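You operate a simulated robot arm through the tools that you are given. There is no shell and no other tool.

Carry out the task below with a simulated robot arm. There is one attempt and no reset: what you move stays moved.

## Task
Turn both heat dials to 0, then open the small blue lever to cool the press.
Fine: turn the time dial back to 0 too.

The check looks at the end state, three seconds after you hand in, the way a careful person would. Anything else that was tipped, shoved, dropped, spilled or broken makes it a failure.

## Robot
A 6-joint arm with a two-finger gripper, fixed in place. Base frame: the origin is at the foot of the arm, x ahead of it, y to its left, z up. Lengths are in mm, angles in degrees, forces in N, time in s.
Its first joint turns from -166.0 to 166.0 degrees. Payload 2.45 kg.
The TCP is the grasp point between the finger pads, 20 mm short of the fingertips. In the tool frame z runs along the fingers and y along their closing line. Largest opening 140 mm; the body of the gripper starts 168 mm behind the TCP.
Orientation is that of the tool frame in the base frame, as a unit quaternion [w, x, y, z]. With the fingers straight down and closing along the base's y, the tool's x points along the base's -x, its y along +y and its z along -z.

## Interface
- The arm moves only by the tool arm_command. Its argument "plan" is a list of rows, each a list of 6 numbers: the shift along the tool's x, y, z in mm, then the turn, a rotation vector about the tool's x, y, z in degrees. In form: [[dx, dy, dz, rx, ry, rz], ...]. A call has 1 to 20 rows; each row shifts and turns the commanded pose from where the row before left it, along the tool's axes as they then stand. "hand" is the finger opening in mm, from 0 to 140, set as the call begins (left out, the last holds). Rows are played at 5 a second. More than 50 mm and 8.6 degrees between two rows, or a gripper value outside its range, and nothing of the call is played. Where a pose cannot be reached the arm comes as near as it can. A force on the tool above 40 N (or 10 N above the force at the start of the call, whichever is more), or a blocked arm, ends the call early, and 0.2 s more pass. The fingers move at their own pace (about 45 mm/s each) and stop on an object; they squeeze with about 28 N. The grip force told is the motor's: it shows also when the fingers shut on nothing. Time passes only in rows, and 0.2 s behind the last, so rows that do not move let the fingers close. The reply holds the time, the measured pose of the TCP, the force on the tool along the base axes, the opening and the grip force, in the units named above and with some noise, with the torque about the TCP (base axes, N m) and any sound that the robot's microphone picked up, and new pictures: "show" is both (left out), scene, wrist or none.
- Cameras (640 x 400 px; columns grow to the right, rows downward): "scene" is fixed at [49.2, 496.9, 1875.3]; the picture's right is [-0.60, -0.80, 0.00], its down [-0.52, 0.39, -0.76] and it looks along [0.60, -0.46, -0.65] (base axes); focal length 363 px, centre (320, 200). "wrist" rides on the gripper at [78, 11, -209] in the tool frame; the picture's right is [-0.14, 0.99, 0.00], its down [-0.92, -0.13, -0.37] and it looks along [-0.36, -0.05, 0.93] (tool axes); focal length 280 px, centre (320, 200). There is no depth. A picture from a camera that has moved, and an enlarged one, comes with that camera's place and axes in the base frame and with its lens.
- inspect(camera, box): a new picture of the part [left, top, right, bottom] of that camera's present view, enlarged. The clock stands still meanwhile.
- hand_in(): hands the job in; it is judged then, once.

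Nothing tells you positions but the pictures and the camera data. Unless the task says otherwise, let go and move clear before handing in.

The tools are called after "Call:" by a JSON object that holds its "api" and its "payload". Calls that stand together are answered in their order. arm_command: Moves the arm, as the interface text tells. Its arguments: {"type":"object","properties":{"plan":{"type":"array","items":{"type":"array","items":{"type":"number"}}},"hand":{"type":"number"},"show":{"type":"string","enum":["both","scene","wrist","none"]}},"required":["plan"]} The other tools are called the same way: inspect (camera, box) takes an enlarged picture of a part of a camera's view; hand_in () hands the job in.

At the start:

```text
time_s: 0.0
position: [619.6, -350.9, 1348.4]
ee_rot: [0.0, 0.0, 1.0, 0.0]
wrist_force: [-0.1, -0.2, 0.0]
torque: [-0.01, -0.01, -0.01]
finger_gap: 139.9
grasp_force: 0.0
```

scene: 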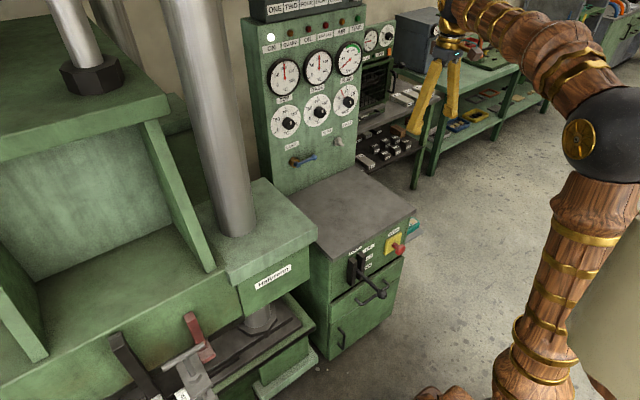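
wrist: 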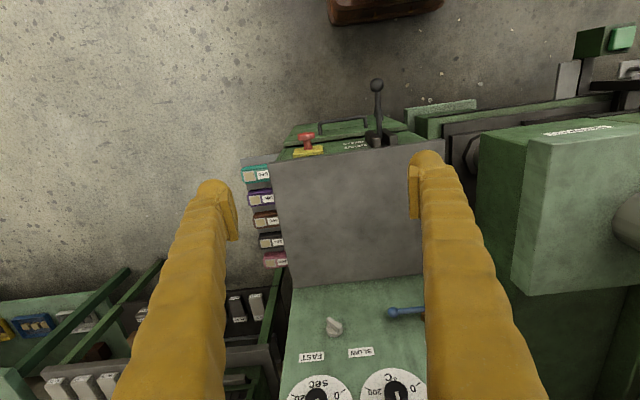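

I see a green press with a control panel: three gauges on top, three dials beneath, a small blue lever and a grey knob. I'll look closer before moving.

Call:
{"api": "inspect", "payload": {"camera": "scene", "box": [240, 20, 380, 110]}}

Call:
{"api": "inspect", "payload": {"camera": "scene", "box": [250, 80, 380, 180]}}

Call:
{"api": "inspect", "payload": {"camera": "wrist", "box": [270, 280, 450, 400]}}

Call:
{"api": "inspect", "payload": {"camera": "scene", "box": [320, 200, 440, 310]}}

```text
4.44 times, centred on (310, 65) of scene
camera zoom: at [49.2, 496.9, 1875.3], right [-0.6, -0.8, 0.0], down [-0.52, 0.39, -0.76], along [0.6, -0.46, -0.65], focal length 1614 px, centre (364, 800)
```

zoom: 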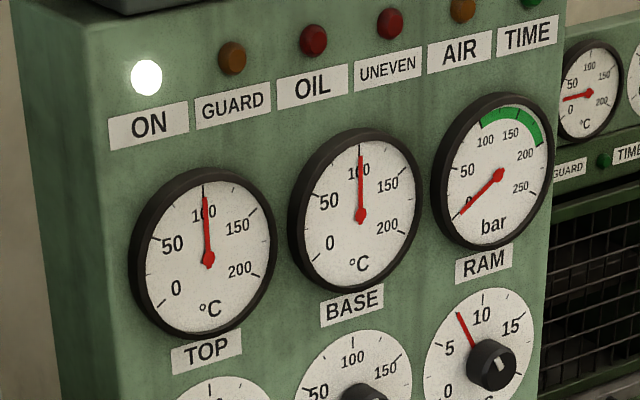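

```text
4.00 times, centred on (315, 130) of scene
camera zoom: at [49.2, 496.9, 1875.3], right [-0.6, -0.8, 0.0], down [-0.52, 0.39, -0.76], along [0.6, -0.46, -0.65], focal length 1453 px, centre (340, 480)
```

zoom: 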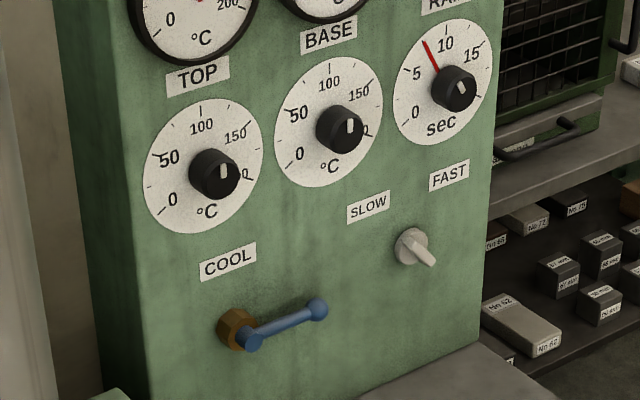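

```text
3.33 times, centred on (360, 340) of wrist
camera zoom: at [541.0, -340.6, 1555.8], right [0.14, 0.99, 0.0], down [0.92, -0.13, 0.37], along [0.36, -0.05, -0.93], focal length 935 px, centre (187, -267)
```

zoom: 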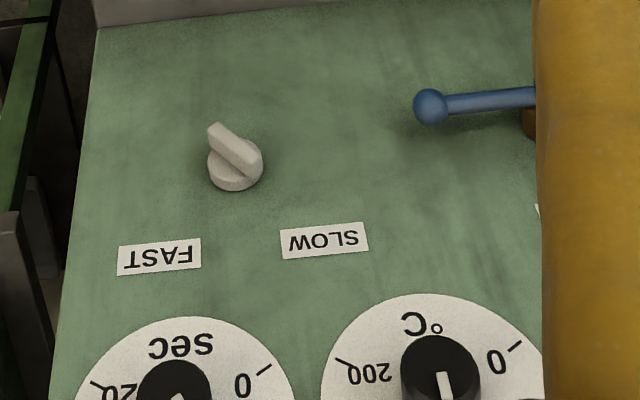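

```text
3.64 times, centred on (380, 255) of scene
camera zoom: at [49.2, 496.9, 1875.3], right [-0.6, -0.8, 0.0], down [-0.52, 0.39, -0.76], along [0.6, -0.46, -0.65], focal length 1321 px, centre (102, 0)
```

zoom: 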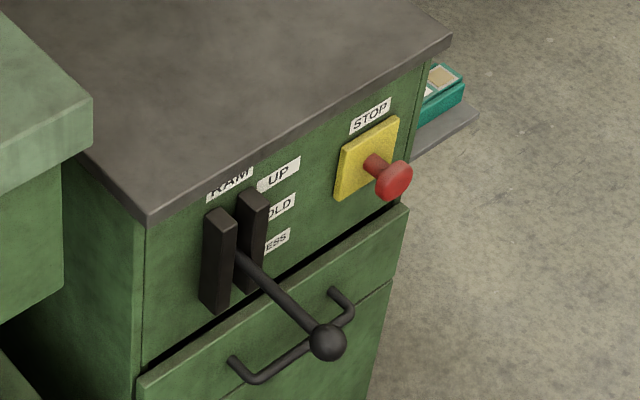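

The control panel is a vertical plane near x≈1086. The dials sit at y≈-131 (TOP), -276 (BASE) and -420 (time), z≈1217, and the blue lever ball is near (1056,-237,1030). I'll turn the tool horizontal, facing the panel, and stay well back to get a better look.

Call:
{"api": "arm_command", "payload": {"plan": [[0, 0, 0, 0, -8.1818, 0], [0, 0, 0, 0, -8.1818, 0], [0, 0, 0, 0, -8.1818, 0], [0, 0, 0, 0, -8.1818, 0], [0, 0, 0, 0, -8.1818, 0], [0, 0, 0, 0, -8.1818, 0], [0, 0, 0, 0, -8.1818, 0], [0, 0, 0, 0, -8.1818, 0], [0, 0, 0, 0, -8.1818, 0], [0, 0, 0, 0, -8.1818, 0], [0, 0, 0, 0, -8.1818, 0], [0, 0, 0, 0, 0, 0]], "show": "both"}}

```text
time_s: 2.6
position: [626.0, -357.5, 1334.9]
ee_rot: [0.703, 0.005, 0.711, 0.006]
wrist_force: [-0.2, -0.9, -0.3]
torque: [0.03, -0.03, 0.01]
finger_gap: 140.0
grasp_force: 0.1
camera wrist: at [414.1, -345.7, 1258.4], right [0.0, 0.99, 0.15], down [-0.36, -0.14, 0.92], along [0.93, -0.06, 0.35], focal length 280 px, centre (320, 200)
```

scene: 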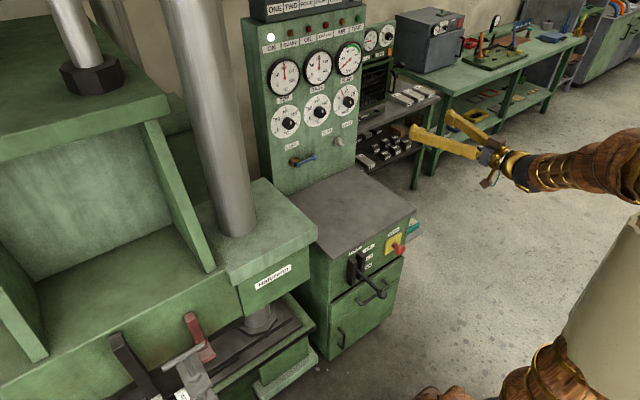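
wrist: 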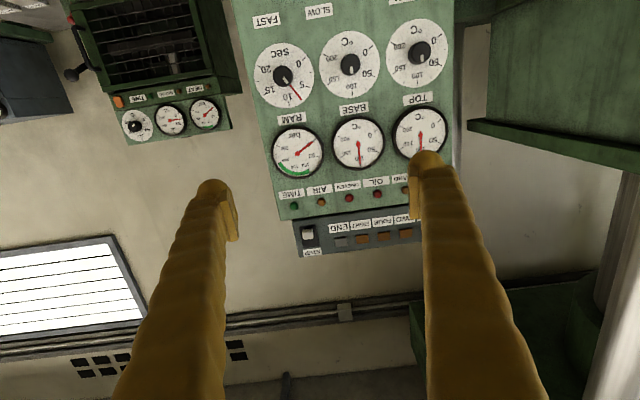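

The tool now points at the panel, and the wrist view shows the dials upside down. I'll enlarge the dials and check where the arm has settled.

Call:
{"api": "inspect", "payload": {"camera": "wrist", "box": [240, 10, 460, 115]}}

Call:
{"api": "arm_command", "payload": {"plan": [[0, 0, 0, 0, 0, 0], [0, 0, 0, 0, 0, 0], [0, 0, 0, 0, 0, 0]], "show": "none"}}

```text
2.91 times, centred on (350, 62) of wrist
camera zoom: at [414.1, -345.7, 1258.4], right [0.0, 0.99, 0.15], down [-0.36, -0.14, 0.92], along [0.93, -0.06, 0.35], focal length 816 px, centre (233, 600)
```

zoom: 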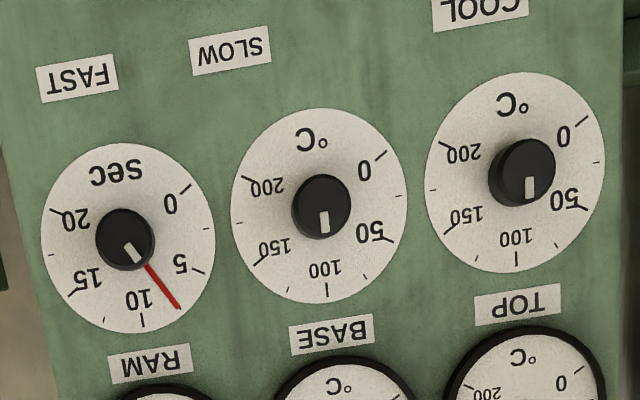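

```text
time_s: 3.4
position: [624.9, -358.0, 1335.3]
ee_rot: [0.703, 0.006, 0.712, 0.005]
wrist_force: [-0.4, 0.8, -0.2]
torque: [-0.02, 0.03, -0.01]
finger_gap: 139.6
grasp_force: 0.1
```

The heat dials run 0 to 200 over about ±120°, and both sit near 100. The time dial is at about 8. I'll look closer at the knob shapes and the lever to judge depth.

Call:
{"api": "inspect", "payload": {"camera": "wrist", "box": [310, 10, 460, 100]}}

Call:
{"api": "inspect", "payload": {"camera": "scene", "box": [265, 95, 345, 145]}}

Call:
{"api": "inspect", "payload": {"camera": "scene", "box": [280, 130, 360, 180]}}

```text
4.27 times, centred on (385, 55) of wrist
camera zoom: at [413.9, -345.6, 1259.0], right [0.0, 0.99, 0.15], down [-0.36, -0.14, 0.92], along [0.93, -0.06, 0.35], focal length 1196 px, centre (43, 819)
```

zoom: 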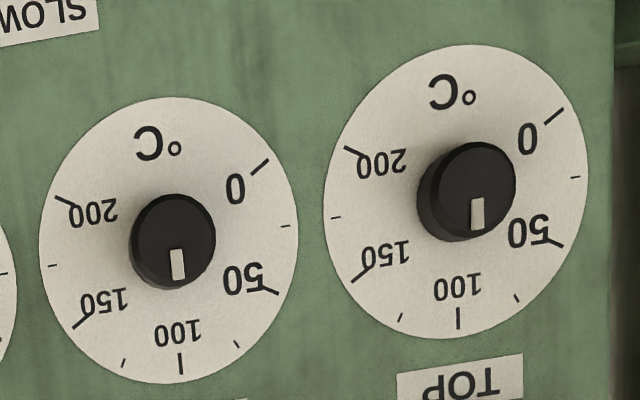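

```text
8.00 times, centred on (305, 120) of scene
camera zoom: at [49.2, 496.9, 1875.3], right [-0.6, -0.8, 0.0], down [-0.52, 0.39, -0.76], along [0.6, -0.46, -0.65], focal length 2905 px, centre (440, 840)
```

zoom: 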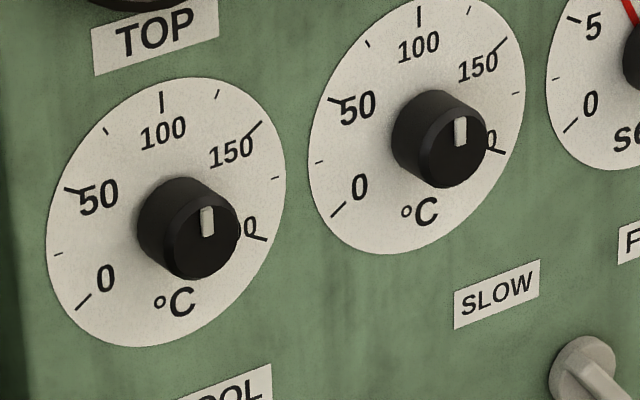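

```text
8.00 times, centred on (320, 155) of scene
camera zoom: at [49.2, 496.9, 1875.3], right [-0.6, -0.8, 0.0], down [-0.52, 0.39, -0.76], along [0.6, -0.46, -0.65], focal length 2905 px, centre (320, 560)
```

zoom: 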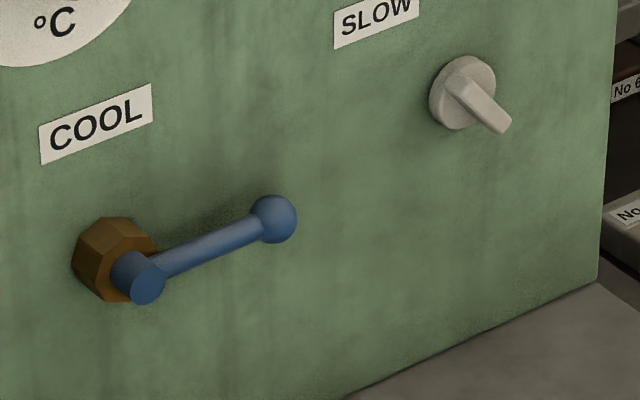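

The knobs are about 40 mm across and stick out about 30 mm. The lever pivots about the x direction at (y≈-150, z≈1033), with its ball horizontal toward -y. I'll move to a standoff in front of the TOP knob.

Call:
{"api": "arm_command", "payload": {"plan": [[11.75, 22.7, 29, 0, 0, 0], [11.75, 22.7, 29, 0, 0, 0], [11.75, 22.7, 29, 0, 0, 0], [11.75, 22.7, 29, 0, 0, 0], [11.75, 22.7, 29, 0, 0, 0], [11.75, 22.7, 29, 0, 0, 0], [11.75, 22.7, 29, 0, 0, 0], [11.75, 22.7, 29, 0, 0, 0], [11.75, 22.7, 29, 0, 0, 0], [11.75, 22.7, 29, 0, 0, 0], [0, 0, 0, 0, 0, 0]], "hand": 90, "show": "both"}}

```text
time_s: 5.8
position: [910.7, -124.3, 1231.2]
ee_rot: [0.707, 0.0, 0.708, 0.0]
wrist_force: [0.1, -0.1, 0.1]
torque: [-0.02, -0.01, 0.03]
finger_gap: 90.2
grasp_force: 0.0
camera wrist: at [700.5, -113.7, 1151.9], right [0.0, 0.99, 0.14], down [-0.37, -0.13, 0.92], along [0.93, -0.05, 0.36], focal length 280 px, centre (320, 200)
```

scene: 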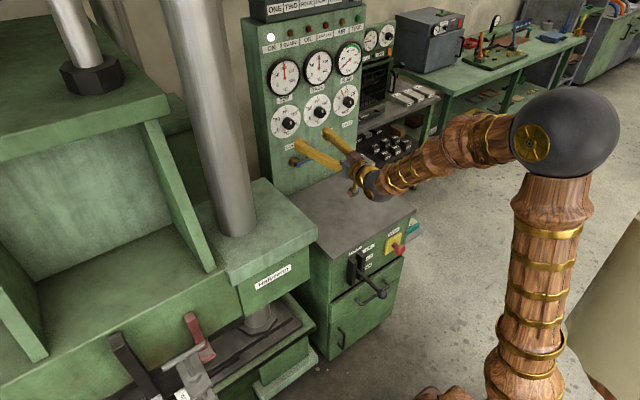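
wrist: 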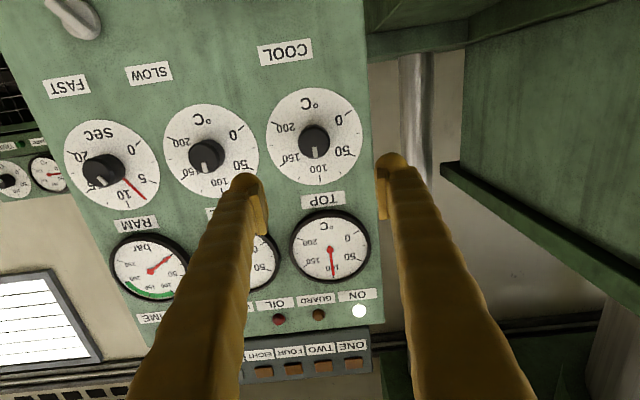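

The arm now tracks exactly, with the tool level and facing the panel. I'll zoom on the TOP knob to refine its centre before going in.

Call:
{"api": "inspect", "payload": {"camera": "wrist", "box": [260, 80, 370, 195]}}

Call:
{"api": "inspect", "payload": {"camera": "wrist", "box": [60, 80, 270, 220]}}

```text
3.48 times, centred on (315, 138) of wrist
camera zoom: at [700.5, -113.7, 1151.9], right [0.0, 0.99, 0.14], down [-0.37, -0.13, 0.92], along [0.93, -0.05, 0.36], focal length 975 px, centre (337, 417)
```

zoom: 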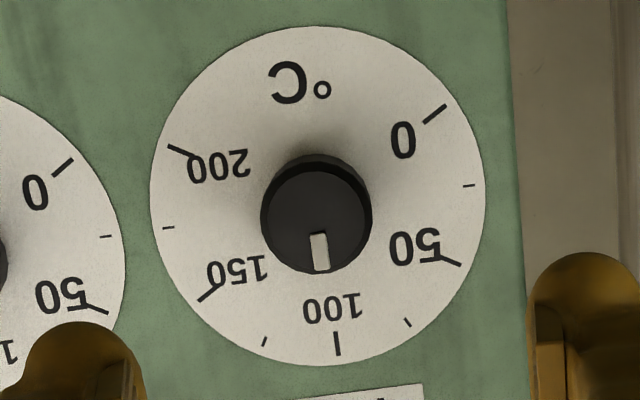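

```text
2.86 times, centred on (165, 150) of wrist
camera zoom: at [700.5, -113.7, 1151.9], right [0.0, 0.99, 0.14], down [-0.37, -0.13, 0.92], along [0.93, -0.05, 0.36], focal length 801 px, centre (763, 343)
```

zoom: 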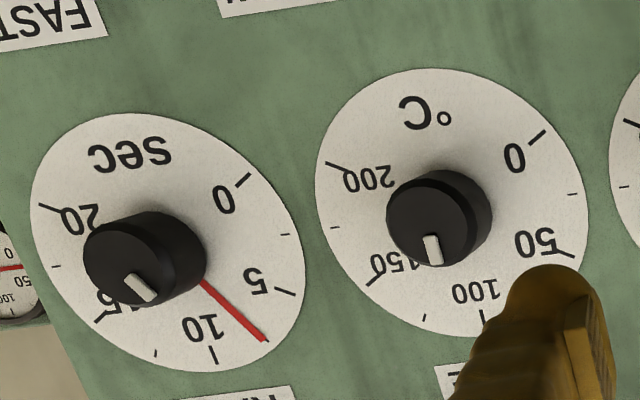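

I refined the TOP knob centre to about y=-130.4, z=1213.2, with its front at x≈1055. I'll line up, pre-rotate the gripper +60° to leave room for the counter-clockwise turn, and move to just short of the knob.

Call:
{"api": "arm_command", "payload": {"plan": [[17.7, -6.5, 0, 0, 0, 0], [0, 0, 10, 0, 0, 8.5], [0, 0, 10, 0, 0, 8.5], [0, 0, 10, 0, 0, 8.5], [0, 0, 10, 0, 0, 8.5], [0, 0, 10, 0, 0, 8.5], [0, 0, 10, 0, 0, 8.5], [0, 0, 10, 0, 0, 8.5], [0, 0, 15, 0, 0, 0], [0, 0, 15, 0, 0, 0], [0, 0, 0, 0, 0, 0]], "hand": 80, "show": "both"}}

```text
time_s: 8.2
position: [1009.8, -132.5, 1212.0]
ee_rot: [0.612, 0.349, 0.617, 0.352]
wrist_force: [-1.0, -0.3, 0.6]
torque: [0.02, -0.02, -0.03]
finger_gap: 79.9
grasp_force: 0.2
camera wrist: at [799.5, -61.3, 1181.1], right [0.0, 0.38, 0.92], down [-0.36, -0.86, 0.36], along [0.93, -0.33, 0.14], focal length 280 px, centre (320, 200)
```

scene: 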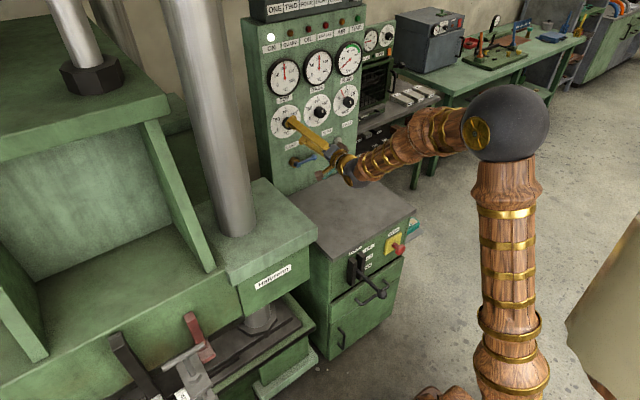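
wrist: 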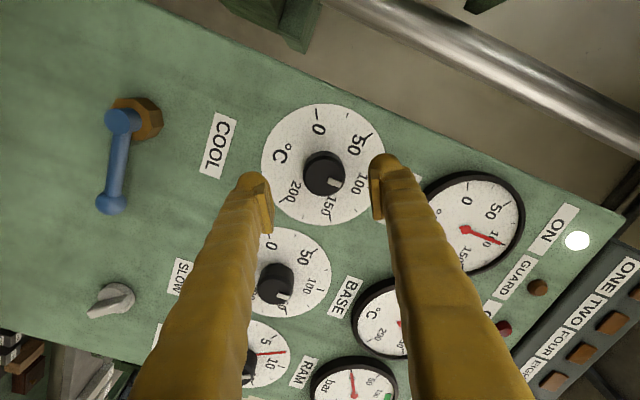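

The knob sits between the fingertips in the view. I'll zoom in to check the centring and look at the lever from the side.

Call:
{"api": "inspect", "payload": {"camera": "wrist", "box": [240, 90, 410, 240]}}

Call:
{"api": "inspect", "payload": {"camera": "wrist", "box": [60, 70, 260, 230]}}

```text
2.67 times, centred on (325, 165) of wrist
camera zoom: at [799.5, -61.3, 1181.1], right [0.0, 0.38, 0.92], down [-0.36, -0.86, 0.36], along [0.93, -0.33, 0.14], focal length 748 px, centre (307, 293)
```

zoom: 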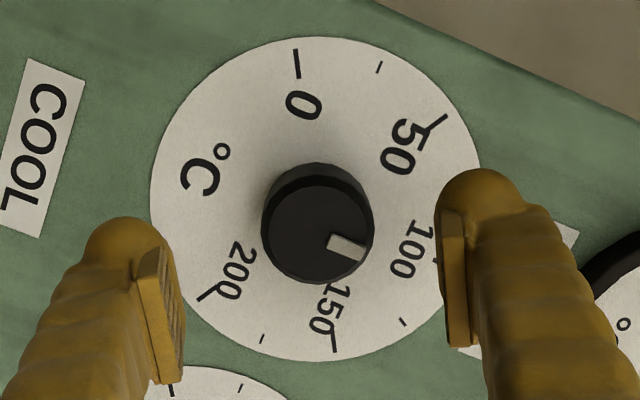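

```text
2.50 times, centred on (160, 150) of wrist
camera zoom: at [799.5, -61.3, 1181.1], right [0.0, 0.38, 0.92], down [-0.36, -0.86, 0.36], along [0.93, -0.33, 0.14], focal length 701 px, centre (720, 325)
```

zoom: 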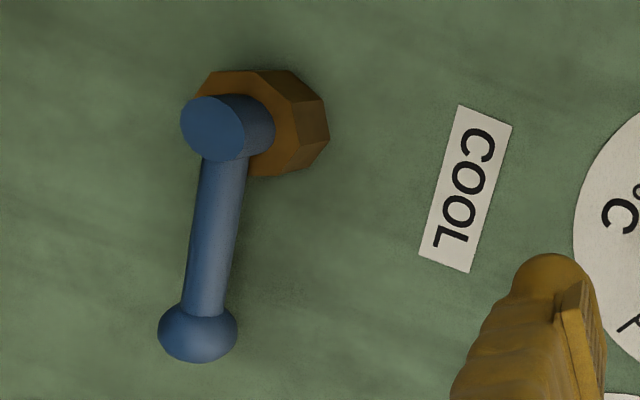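

Centring looks good and the zero mark is clear. I'll advance so the fingertips straddle the knob about 9 mm short of the panel.

Call:
{"api": "arm_command", "payload": {"plan": [[0, 0, 10, 0, 0, 0], [0, 0, 10, 0, 0, 0], [0, 0, 10, 0, 0, 0], [0, 0, 10, 0, 0, 0], [0, 0, 7, 0, 0, 0], [0, 0, 0, 0, 0, 0]], "hand": 80, "show": "wrist"}}

```text
time_s: 9.6
position: [1057.3, -134.0, 1211.4]
ee_rot: [0.611, 0.348, 0.617, 0.353]
wrist_force: [0.9, -1.1, -0.2]
torque: [0.0, 0.02, -0.01]
finger_gap: 79.9
grasp_force: 0.0
out of reach, approached as far as the arm can: row 4
camera wrist: at [846.2, -64.4, 1182.3], right [0.0, 0.38, 0.92], down [-0.36, -0.86, 0.36], along [0.93, -0.33, 0.14], focal length 280 px, centre (320, 200)
```

wrist: 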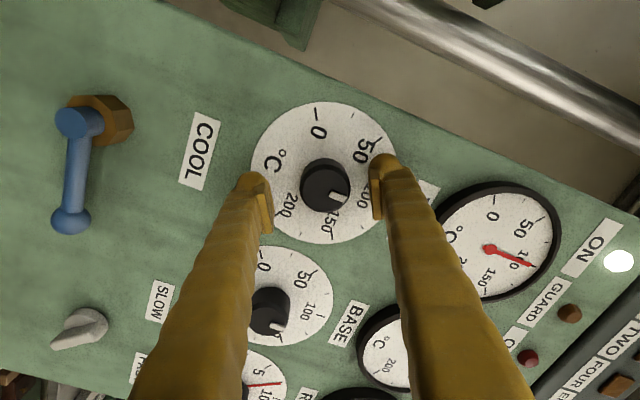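

The fingers straddle the knob, but the arm reports this pose is at the edge of reach and it is about 3.5 mm off in y. I'll see whether less pre-rotation brings it back on target, with the fingers still open.

Call:
{"api": "arm_command", "payload": {"plan": [[0, 0, 0, 0, 0, -8.5], [0, 0, 0, 0, 0, -8.5], [0, 0, 0, 0, 0, -8.5], [0, 0, 0, 0, 0, 0]], "hand": 80, "show": "wrist"}}

```text
time_s: 10.6
position: [1057.4, -134.8, 1212.5]
ee_rot: [0.675, 0.203, 0.678, 0.209]
wrist_force: [-0.6, -0.5, -0.2]
torque: [-0.05, 0.04, 0.03]
finger_gap: 79.8
grasp_force: 0.0
camera wrist: at [846.2, -84.8, 1153.6], right [-0.01, 0.74, 0.67], down [-0.36, -0.62, 0.69], along [0.93, -0.24, 0.27], focal length 280 px, centre (320, 200)
```

wrist: 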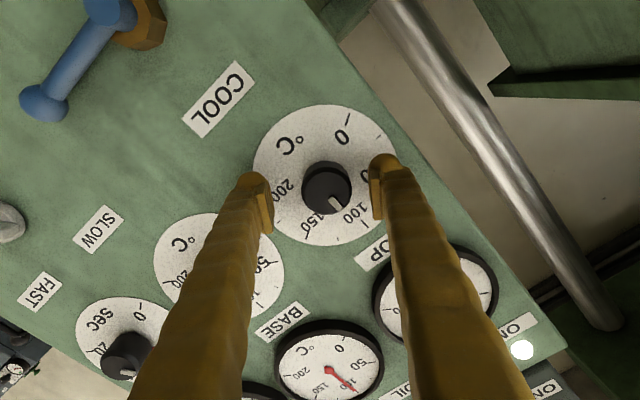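

Call:
{"api": "arm_command", "payload": {"plan": [[1.8, 3.9, 0, 0, 0, 0], [0, 0, 0, 0, 0, 0], [0, 0, 0, 0, 0, 0]], "hand": 80, "show": "none"}}

Call:
{"api": "inspect", "payload": {"camera": "wrist", "box": [240, 90, 410, 250]}}

```text
time_s: 11.4
position: [1056.8, -134.4, 1213.2]
ee_rot: [0.674, 0.203, 0.678, 0.211]
wrist_force: [0.7, -0.8, 0.3]
torque: [-0.01, 0.02, -0.02]
finger_gap: 80.0
grasp_force: 0.2
out of reach, approached as far as the arm can: row 1
```

```text
2.50 times, centred on (325, 170) of wrist
camera zoom: at [845.9, -83.9, 1155.2], right [-0.01, 0.74, 0.67], down [-0.36, -0.62, 0.69], along [0.93, -0.24, 0.27], focal length 701 px, centre (308, 275)
```

zoom: 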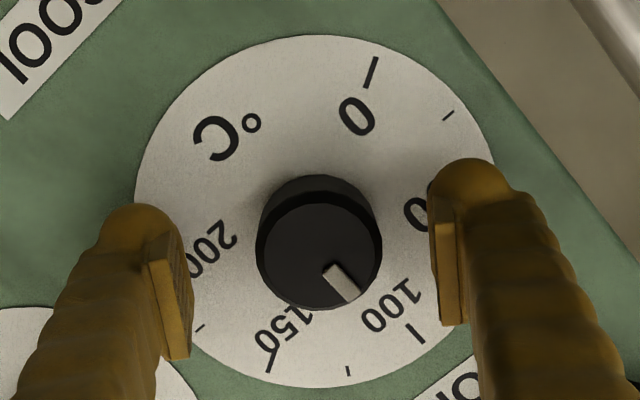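

The arm can't quite shift further in +y with the tool exactly square, so about 4.5 mm remains. The fingers are open with about 20 mm clearance, so I'll test whether a slight yaw of the tool lets it reach.

Call:
{"api": "arm_command", "payload": {"plan": [[0, 0, 0, -2.5, 1.67, 0], [0, 0, 0, 0, 0, 0], [0, 0, 0, 0, 0, 0]], "show": "none"}}

```text
time_s: 12.2
position: [1056.6, -135.1, 1213.6]
ee_rot: [0.671, 0.188, 0.681, 0.225]
wrist_force: [0.1, 0.5, -0.1]
torque: [-0.01, -0.01, 0.0]
finger_gap: 79.7
grasp_force: 0.1
```

Call:
{"api": "arm_command", "payload": {"plan": [[2.6, 3.8, 0.2, 0, 0, 0], [0, 0, 0, 0, 0, 0], [0, 0, 0, 0, 0, 0]], "show": "none"}}

```text
time_s: 13.0
position: [1056.9, -131.5, 1213.2]
ee_rot: [0.671, 0.188, 0.681, 0.224]
wrist_force: [0.1, -0.2, 0.8]
torque: [0.01, -0.04, 0.0]
finger_gap: 79.9
grasp_force: 0.0
```

With about 3° of yaw toward +y the arm reaches the spot. I'll make a final small centring shift and check the picture.

Call:
{"api": "arm_command", "payload": {"plan": [[0.25, 1.3, 0, 0, 0, 0], [0, 0, 0, 0, 0, 0]], "show": "wrist"}}

Call:
{"api": "inspect", "payload": {"camera": "wrist", "box": [240, 90, 410, 250]}}

```text
time_s: 13.6
position: [1058.1, -128.6, 1215.2]
ee_rot: [0.67, 0.189, 0.682, 0.224]
wrist_force: [0.6, 0.7, 0.5]
torque: [-0.01, 0.04, -0.01]
finger_gap: 79.7
grasp_force: 0.1
camera wrist: at [844.0, -87.1, 1155.2], right [-0.04, 0.74, 0.67], down [-0.34, -0.64, 0.69], along [0.94, -0.2, 0.27], focal length 280 px, centre (320, 200)
```

wrist: 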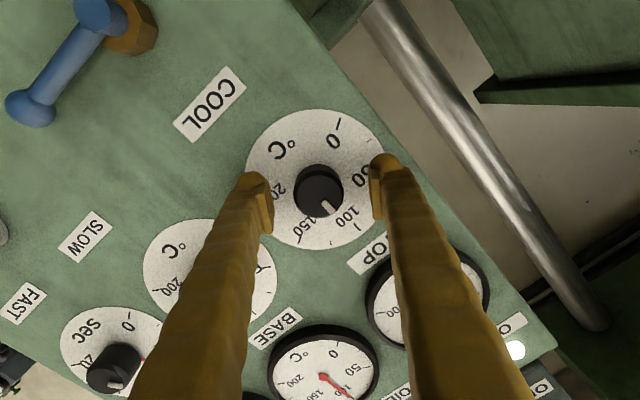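

```text
2.50 times, centred on (325, 170) of wrist
camera zoom: at [844.0, -87.1, 1155.2], right [-0.04, 0.74, 0.67], down [-0.34, -0.64, 0.69], along [0.94, -0.2, 0.27], focal length 701 px, centre (308, 275)
```

zoom: 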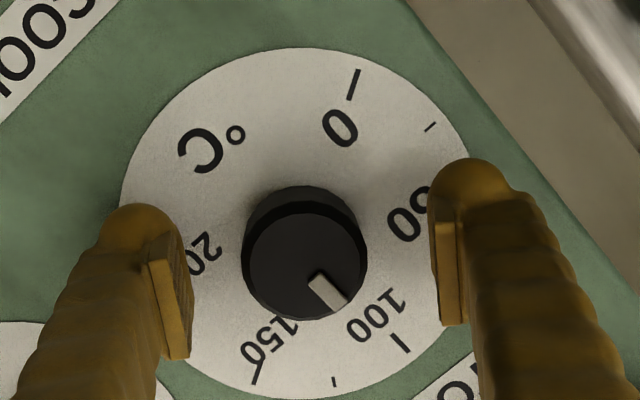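

The knob is now centred between the fingers to within about 1.5 mm. I'll close on it.

Call:
{"api": "arm_command", "payload": {"plan": [[0, 0, 0, 0, 0, 0], [0, 0, 0, 0, 0, 0], [0, 0, 0, 0, 0, 0], [0, 0, 0, 0, 0, 0], [0, 0, 0, 0, 0, 0]], "hand": 20, "show": "wrist"}}

```text
time_s: 14.8
position: [1056.4, -128.9, 1213.7]
ee_rot: [0.67, 0.189, 0.682, 0.224]
wrist_force: [1.3, -18.0, -7.7]
torque: [0.07, 0.11, -0.28]
finger_gap: 40.8
grasp_force: 44.5
camera wrist: at [844.0, -87.8, 1154.6], right [-0.04, 0.74, 0.67], down [-0.34, -0.64, 0.69], along [0.94, -0.2, 0.27], focal length 280 px, centre (320, 200)
```

wrist: 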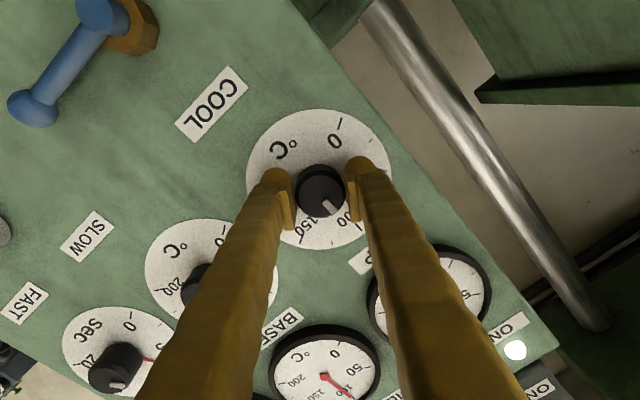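

I've gripped the knob at 40.8 mm, with a sideways force of about 20 N from the centring error. I'll relax that with a small shift before turning.

Call:
{"api": "arm_command", "payload": {"plan": [[0, -0.8, 0, 0, 0, 0], [0, 0, 0, 0, 0, 0]], "show": "none"}}

```text
time_s: 15.4
position: [1056.8, -129.4, 1214.2]
ee_rot: [0.671, 0.19, 0.682, 0.223]
wrist_force: [-6.6, -17.4, -9.4]
torque: [0.09, 0.12, -0.31]
finger_gap: 41.1
grasp_force: 44.9
```

Call:
{"api": "arm_command", "payload": {"plan": [[0, -1.2, 0, 0, 0, 0], [0, 0, 0, 0, 0, 0]], "show": "none"}}

```text
time_s: 16.0
position: [1057.2, -130.2, 1214.2]
ee_rot: [0.67, 0.19, 0.681, 0.224]
wrist_force: [-16.7, -7.9, -6.1]
torque: [0.03, 0.12, -0.19]
finger_gap: 40.8
grasp_force: 45.1
```

Side force is down to about 10 N. I'll turn counter-clockwise in small steps and watch the pointer.

Call:
{"api": "arm_command", "payload": {"plan": [[0, -0.4, -0.3, 0, 0, -5], [0, 0, 0, 0, 0, -7], [0, 0, 0, 0, 0, -8], [0, 0, 0, 0, 0, 0]], "show": "wrist"}}

Call:
{"api": "inspect", "payload": {"camera": "wrist", "box": [240, 90, 410, 250]}}

```text
time_s: 17.0
position: [1057.6, -130.2, 1212.8]
ee_rot: [0.7, 0.067, 0.704, 0.103]
wrist_force: [7.6, 0.4, -1.5]
torque: [-0.02, -0.01, -0.14]
finger_gap: 40.7
grasp_force: 45.1
camera wrist: at [845.4, -112.2, 1139.4], right [-0.05, 0.93, 0.37], down [-0.35, -0.36, 0.86], along [0.94, -0.09, 0.34], focal length 280 px, centre (320, 200)
```

wrist: 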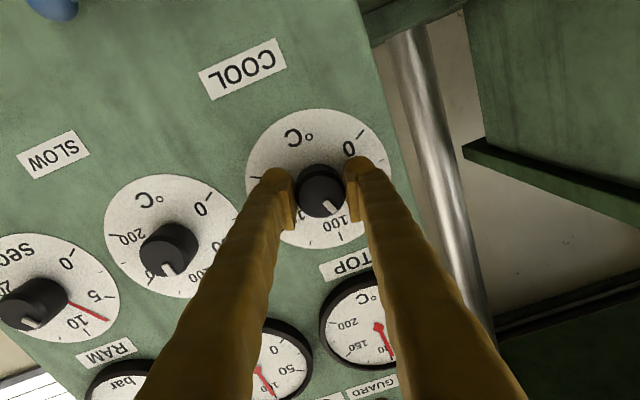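

```text
2.50 times, centred on (325, 170) of wrist
camera zoom: at [845.4, -112.2, 1139.4], right [-0.05, 0.93, 0.37], down [-0.35, -0.36, 0.86], along [0.94, -0.09, 0.34], focal length 701 px, centre (308, 275)
```

zoom: 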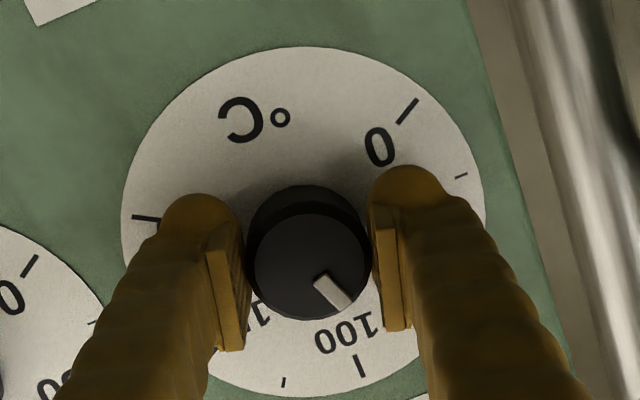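

The knob turns with the gripper without slipping, and the pointer has moved about 20° below 100. I'll continue the turn.

Call:
{"api": "arm_command", "payload": {"plan": [[0, 0, 0, 0, 0, -8], [0, 0, 0, 0, 0, -8], [0, 0, 0, 0, 0, -8], [0, 0, 0, 0, 0, -8], [0, 0, 0, 0, 0, -8], [0, 0, 0, 0, 0, -8], [0, 0, 0, 0, 0, 0]], "show": "wrist"}}

Call:
{"api": "inspect", "payload": {"camera": "wrist", "box": [240, 90, 410, 250]}}

```text
time_s: 17.8
position: [1057.6, -131.1, 1215.2]
ee_rot: [0.702, -0.082, 0.707, -0.027]
wrist_force: [1.4, 3.7, -1.6]
torque: [-0.02, -0.13, 0.05]
finger_gap: 40.8
grasp_force: 45.2
out of reach, approached as far as the arm can: row 3, 4
stopped in row 4: the force on the tool passed its limit at 69 N (the readings are from after the stop); the commanded pose is now the measured one
camera wrist: at [846.6, -148.4, 1136.9], right [-0.08, 1.0, -0.01], down [-0.36, -0.01, 0.93], along [0.93, 0.08, 0.36], focal length 280 px, centre (320, 200)
```

wrist: 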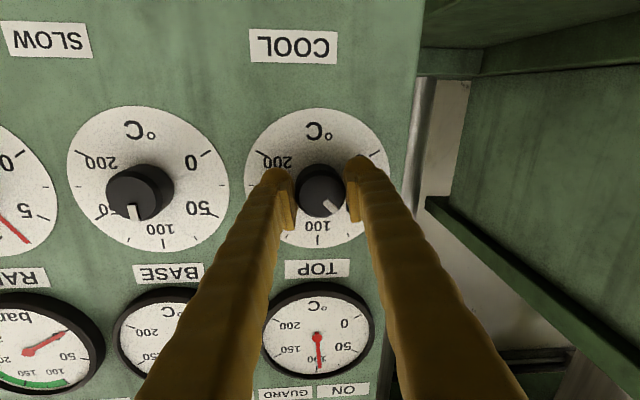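

```text
2.50 times, centred on (325, 170) of wrist
camera zoom: at [846.6, -148.4, 1136.9], right [-0.08, 1.0, -0.01], down [-0.36, -0.01, 0.93], along [0.93, 0.08, 0.36], focal length 701 px, centre (308, 275)
```

zoom: 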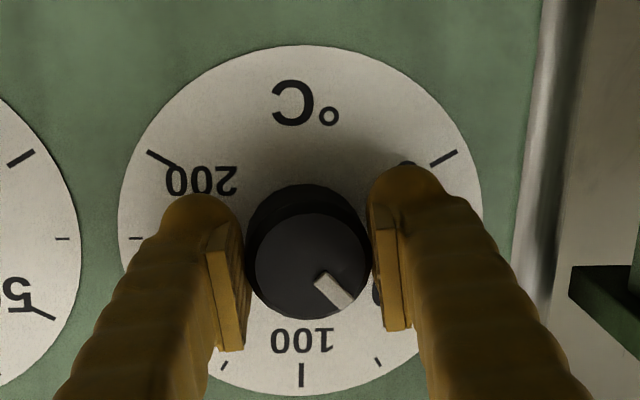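

The knob has turned well (pointer about 45° past 100), but the arm reached a wrist limit at roll ≈ -9° and stopped. I'll let go, rotate the open gripper back to about +68°, and take a second stroke.

Call:
{"api": "arm_command", "payload": {"plan": [[0, 0, 0, 0, 0, 0], [0, 0, 0, 0, 0, 0], [0, 0, 0, 0, 0, 0], [0, 0, 0, 0, 0, 0]], "hand": 80, "show": "none"}}

Call:
{"api": "arm_command", "payload": {"plan": [[0, 0, 0, 0, 0, 8], [0, 0, 0, 0, 0, 8], [0, 0, 0, 0, 0, 8], [0, 0, 0, 0, 0, 8], [0, 0, 0, 0, 0, 8], [0, 0, 0, 0, 0, 8], [0, 0, 0, 0, 0, 8], [0, 0, 0, 0, 0, 8], [0, 0, 0, 0, 0, 8], [0, 0, 0, 0, 0, 5], [0, 0, 0, 0, 0, 0]], "show": "wrist"}}

Call:
{"api": "inspect", "payload": {"camera": "wrist", "box": [240, 90, 410, 250]}}

```text
time_s: 18.8
position: [1056.5, -131.7, 1214.2]
ee_rot: [0.702, -0.08, 0.707, -0.028]
wrist_force: [-0.4, 0.4, -0.1]
torque: [-0.01, -0.01, -0.02]
finger_gap: 79.9
grasp_force: 0.1
```

```text
time_s: 21.2
position: [1056.7, -131.0, 1214.2]
ee_rot: [0.567, 0.377, 0.603, 0.415]
wrist_force: [-0.4, 0.8, -0.6]
torque: [-0.02, 0.03, 0.0]
finger_gap: 80.1
grasp_force: 0.0
camera wrist: at [841.4, -71.2, 1197.1], right [-0.01, 0.24, 0.97], down [-0.3, -0.93, 0.23], along [0.95, -0.29, 0.08], focal length 280 px, centre (320, 200)
```

wrist: 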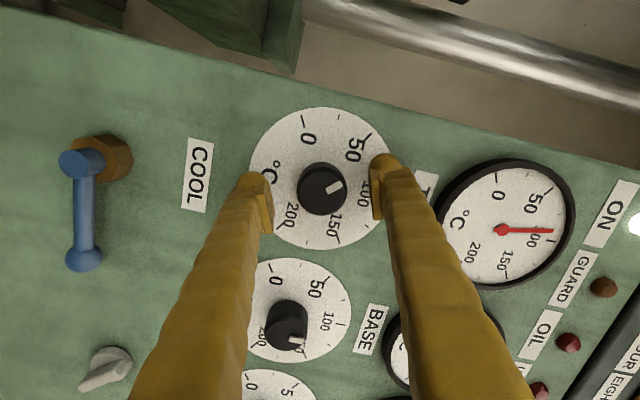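

```text
2.50 times, centred on (325, 170) of wrist
camera zoom: at [841.4, -71.2, 1197.1], right [-0.01, 0.24, 0.97], down [-0.3, -0.93, 0.23], along [0.95, -0.29, 0.08], focal length 701 px, centre (308, 275)
```

zoom: 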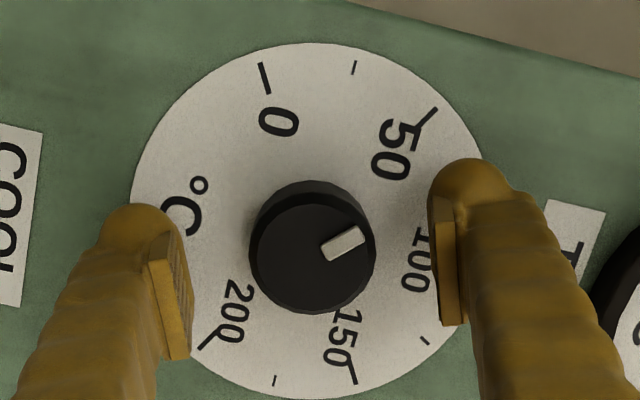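

The open fingers rotated back freely, and the pointer needs about 78° more to reach 0. I'll add another 16° of pre-rotation so the full stroke fits, then grip.

Call:
{"api": "arm_command", "payload": {"plan": [[0, 0, 0, 0, 0, 8], [0, 0, 0, 0, 0, 8], [0, 0, 0, 0, 0, 0]], "show": "none"}}

Call:
{"api": "inspect", "payload": {"camera": "wrist", "box": [240, 90, 410, 250]}}

```text
time_s: 22.0
position: [1056.8, -132.6, 1213.6]
ee_rot: [0.504, 0.457, 0.545, 0.49]
wrist_force: [0.1, -0.6, 0.0]
torque: [0.0, -0.03, -0.02]
finger_gap: 80.0
grasp_force: 0.1
```

```text
2.50 times, centred on (325, 170) of wrist
camera zoom: at [841.9, -69.2, 1219.0], right [0.02, -0.04, 1.0], down [-0.3, -0.95, -0.03], along [0.95, -0.3, -0.03], focal length 701 px, centre (308, 275)
```

zoom: 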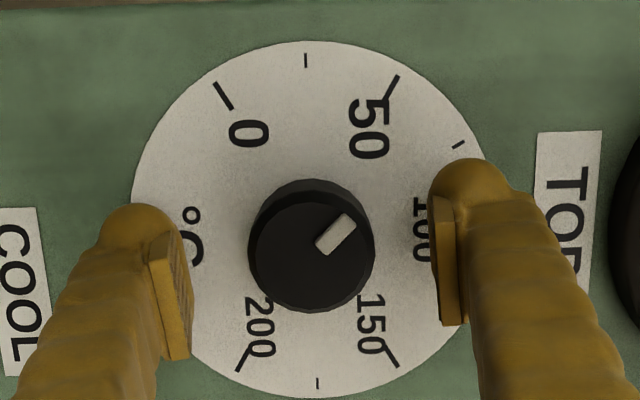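

The picture gives pointer ≈ 40° from 100 toward 50, so about 80° remain. I'll shift 2.5 mm to centre on the knob and grip it.

Call:
{"api": "arm_command", "payload": {"plan": [[2.5, 0.8, 0, 0, 0, 0], [0, 0, 0, 0, 0, 0]], "show": "none"}}

Call:
{"api": "arm_command", "payload": {"plan": [[0, 0, 0, 0, 0, 0], [0, 0, 0, 0, 0, 0], [0, 0, 0, 0, 0, 0], [0, 0, 0, 0, 0, 0], [0, 0, 0, 0, 0, 0]], "hand": 20, "show": "none"}}

Call:
{"api": "inspect", "payload": {"camera": "wrist", "box": [240, 90, 410, 250]}}

```text
time_s: 22.6
position: [1057.6, -129.1, 1213.7]
ee_rot: [0.504, 0.457, 0.546, 0.489]
wrist_force: [0.4, 0.5, 0.6]
torque: [0.0, -0.01, 0.01]
finger_gap: 79.8
grasp_force: 0.0
```

```text
time_s: 23.8
position: [1057.2, -129.4, 1215.0]
ee_rot: [0.504, 0.457, 0.545, 0.49]
wrist_force: [2.3, 1.2, 4.7]
torque: [0.01, -0.1, 0.04]
finger_gap: 40.3
grasp_force: 45.5
```

```text
2.50 times, centred on (325, 170) of wrist
camera zoom: at [841.6, -66.3, 1219.9], right [0.01, -0.04, 1.0], down [-0.3, -0.95, -0.03], along [0.95, -0.3, -0.03], focal length 701 px, centre (308, 275)
```

zoom: 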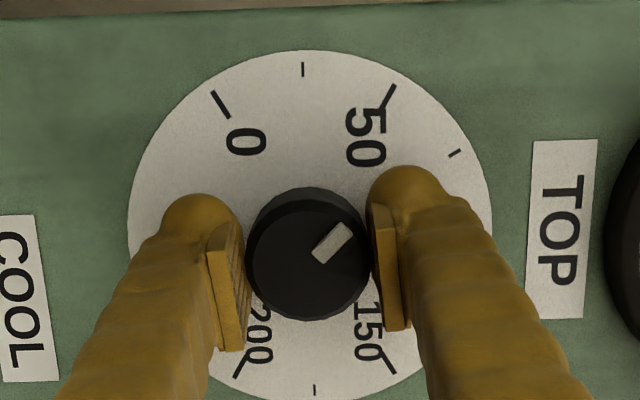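

The grip has low side force. I'll turn 72° counter-clockwise now and then check the remainder.

Call:
{"api": "arm_command", "payload": {"plan": [[0, 0, 0, 0, 0, -8], [0, 0, 0, 0, 0, -8], [0, 0, 0, 0, 0, -8], [0, 0, 0, 0, 0, -8], [0, 0, 0, 0, 0, -8], [0, 0, 0, 0, 0, -8], [0, 0, 0, 0, 0, -8], [0, 0, 0, 0, 0, -8], [0, 0, 0, 0, 0, -8], [0, 0, 0, 0, 0, 0]], "show": "wrist"}}

Call:
{"api": "inspect", "payload": {"camera": "wrist", "box": [240, 90, 410, 250]}}

```text
time_s: 26.0
position: [1057.4, -130.7, 1213.6]
ee_rot: [0.695, 0.049, 0.71, 0.1]
wrist_force: [-5.9, -16.7, -13.4]
torque: [0.02, 0.04, -0.38]
finger_gap: 40.4
grasp_force: 45.2
camera wrist: at [844.0, -119.1, 1141.8], right [-0.06, 0.94, 0.34], down [-0.33, -0.34, 0.88], along [0.94, -0.06, 0.33], focal length 280 px, centre (320, 200)
```

wrist: 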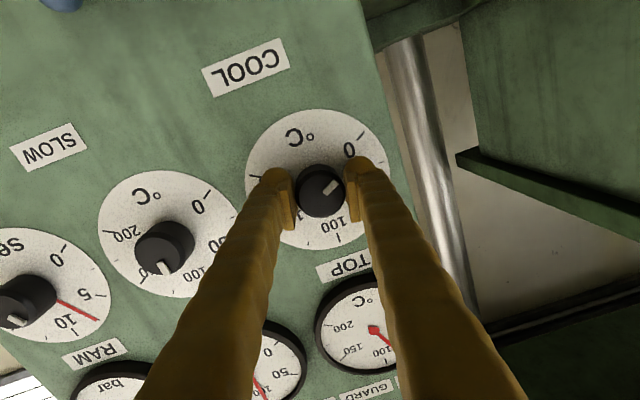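

```text
2.50 times, centred on (325, 170) of wrist
camera zoom: at [844.0, -119.1, 1141.8], right [-0.06, 0.94, 0.34], down [-0.33, -0.34, 0.88], along [0.94, -0.06, 0.33], focal length 701 px, centre (308, 275)
```

zoom: 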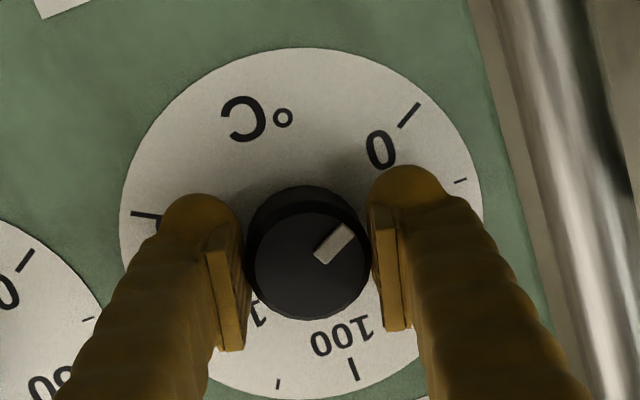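

The pointer is now nearly on the 0 tick. I'll take small steps from here.

Call:
{"api": "arm_command", "payload": {"plan": [[0, -0.8, 0, 0, 0, -2], [0, 0, 0, 0, 0, -2], [0, 0, 0, 0, 0, 0]], "show": "none"}}

Call:
{"api": "inspect", "payload": {"camera": "wrist", "box": [270, 110, 370, 210]}}

Call:
{"api": "inspect", "payload": {"camera": "scene", "box": [260, 90, 360, 150]}}

```text
time_s: 26.8
position: [1057.2, -130.8, 1214.0]
ee_rot: [0.698, 0.025, 0.712, 0.076]
wrist_force: [-18.2, -10.5, -15.8]
torque: [0.3, 0.14, -0.35]
finger_gap: 40.7
grasp_force: 45.0
```

```text
4.00 times, centred on (320, 160) of wrist
camera zoom: at [844.6, -124.6, 1140.0], right [-0.07, 0.96, 0.28], down [-0.34, -0.28, 0.9], along [0.94, -0.03, 0.34], focal length 1122 px, centre (320, 360)
```

zoom: 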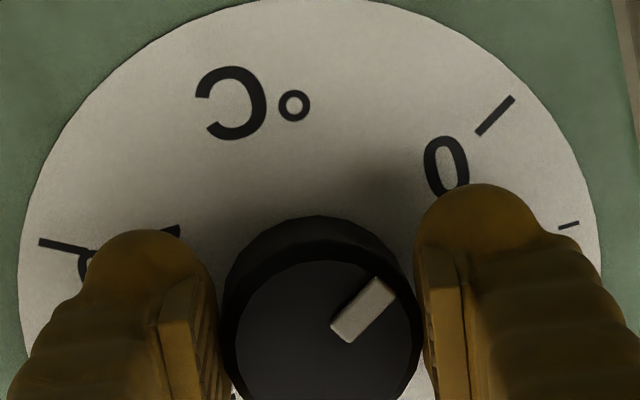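

```text
6.40 times, centred on (310, 120) of scene
camera zoom: at [49.2, 496.9, 1875.3], right [-0.6, -0.8, 0.0], down [-0.52, 0.39, -0.76], along [0.6, -0.46, -0.65], focal length 2324 px, centre (384, 712)
```

zoom: 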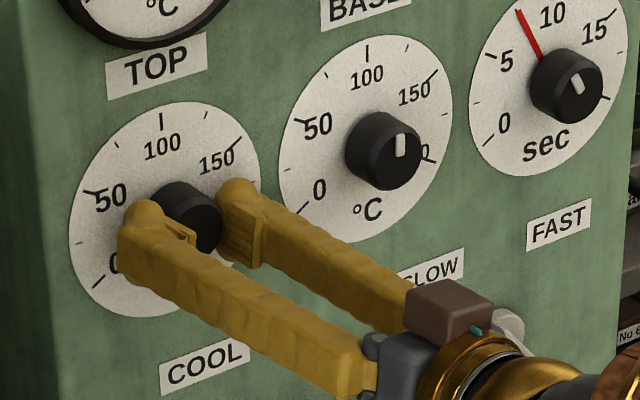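

Torque about the knob axis rose to 0.3 N·m, which points to the end stop, and the pointer lines up with the 0 tick. I'll release and back away to verify.

Call:
{"api": "arm_command", "payload": {"plan": [[0, 0, 0, 0, 0, 0], [0, 0, 0, 0, 0, 0], [0, 0, 0, 0, 0, 0], [0, 0, 0, 0, 0, 0]], "hand": 80, "show": "none"}}

Call:
{"api": "arm_command", "payload": {"plan": [[0, 0, -15, 0, 0, 0], [0, 0, -20, 0, 0, 0], [0, 0, -20, 0, 0, 0], [0, 0, -25, 0, 0, 0], [0, 0, -25, 0, 0, 0], [0, 0, 0, 0, 0, 0]], "show": "both"}}

Call:
{"api": "inspect", "payload": {"camera": "wrist", "box": [260, 100, 380, 200]}}

Call:
{"api": "inspect", "payload": {"camera": "scene", "box": [260, 90, 360, 150]}}

```text
time_s: 27.8
position: [1057.2, -131.2, 1213.4]
ee_rot: [0.699, 0.025, 0.711, 0.076]
wrist_force: [-0.6, 0.4, -0.9]
torque: [0.02, 0.03, -0.03]
finger_gap: 79.9
grasp_force: 0.1
```

```text
time_s: 29.2
position: [951.2, -138.2, 1214.7]
ee_rot: [0.698, 0.024, 0.711, 0.077]
wrist_force: [-0.4, -0.1, -0.2]
torque: [0.01, -0.03, -0.02]
finger_gap: 80.0
grasp_force: 0.3
camera wrist: at [739.6, -132.3, 1141.6], right [-0.07, 0.96, 0.28], down [-0.34, -0.28, 0.9], along [0.94, -0.03, 0.34], focal length 280 px, centre (320, 200)
```

scene: 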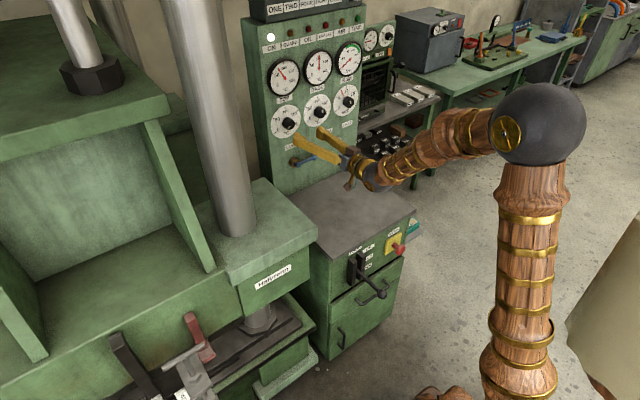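
wrist: 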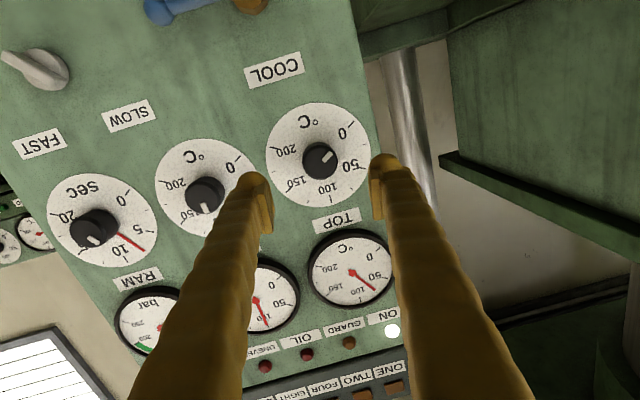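

```text
4.00 times, centred on (320, 150) of wrist
camera zoom: at [739.6, -132.3, 1141.6], right [-0.07, 0.96, 0.28], down [-0.34, -0.28, 0.9], along [0.94, -0.03, 0.34], focal length 1122 px, centre (320, 400)
```

zoom: 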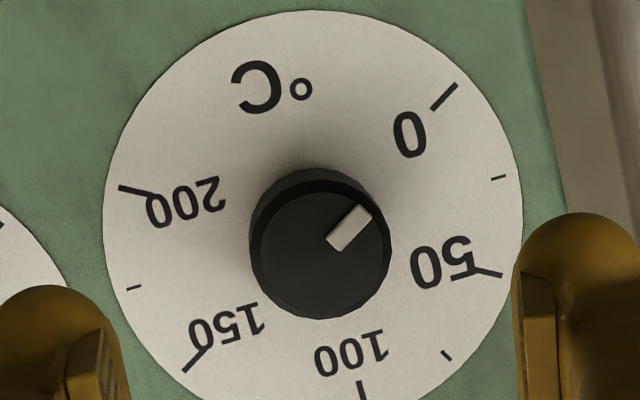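

```text
6.40 times, centred on (310, 120) of scene
camera zoom: at [49.2, 496.9, 1875.3], right [-0.6, -0.8, 0.0], down [-0.52, 0.39, -0.76], along [0.6, -0.46, -0.65], focal length 2324 px, centre (384, 712)
```

zoom: 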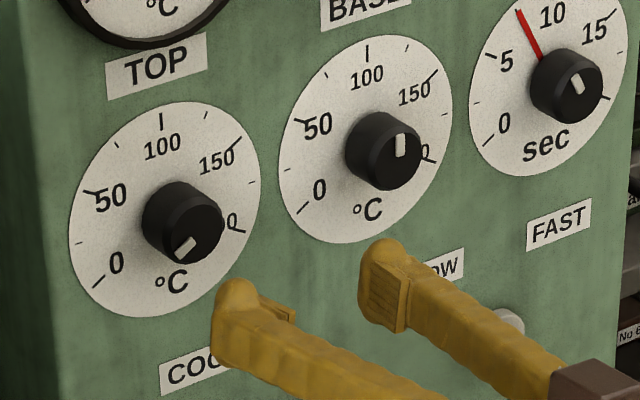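

The TOP gauge is already falling. I'll zoom tightly to confirm the TOP pointer is exactly at 0.

Call:
{"api": "inspect", "payload": {"camera": "scene", "box": [268, 104, 304, 142]}}

Call:
{"api": "inspect", "payload": {"camera": "wrist", "box": [295, 110, 385, 180]}}

```text
10.53 times, centred on (286, 123) of scene
camera zoom: at [49.2, 496.9, 1875.3], right [-0.6, -0.8, 0.0], down [-0.52, 0.39, -0.76], along [0.6, -0.46, -0.65], focal length 3823 px, centre (678, 1010)
```

zoom: 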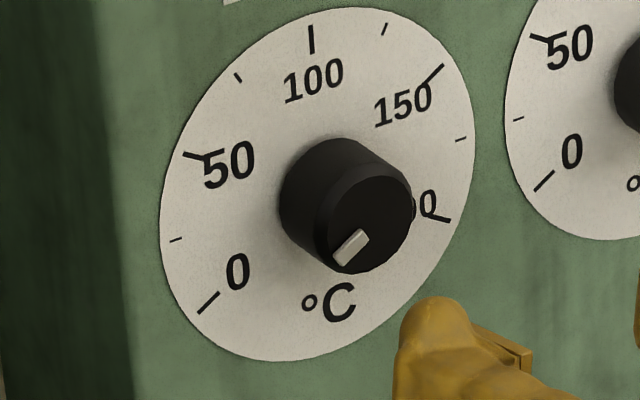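

```text
5.71 times, centred on (340, 145) of wrist
camera zoom: at [739.6, -132.3, 1141.6], right [-0.07, 0.96, 0.28], down [-0.34, -0.28, 0.9], along [0.94, -0.03, 0.34], focal length 1602 px, centre (206, 514)
```

zoom: 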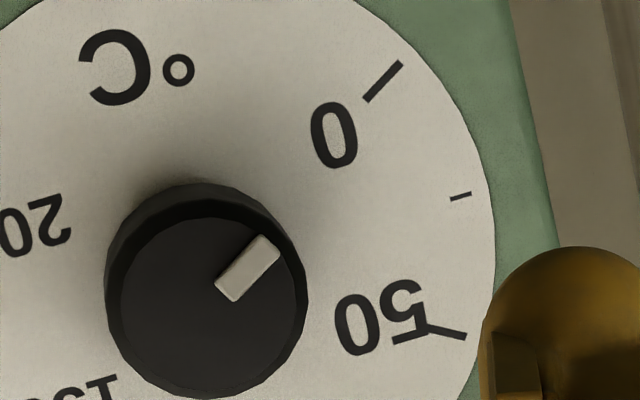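

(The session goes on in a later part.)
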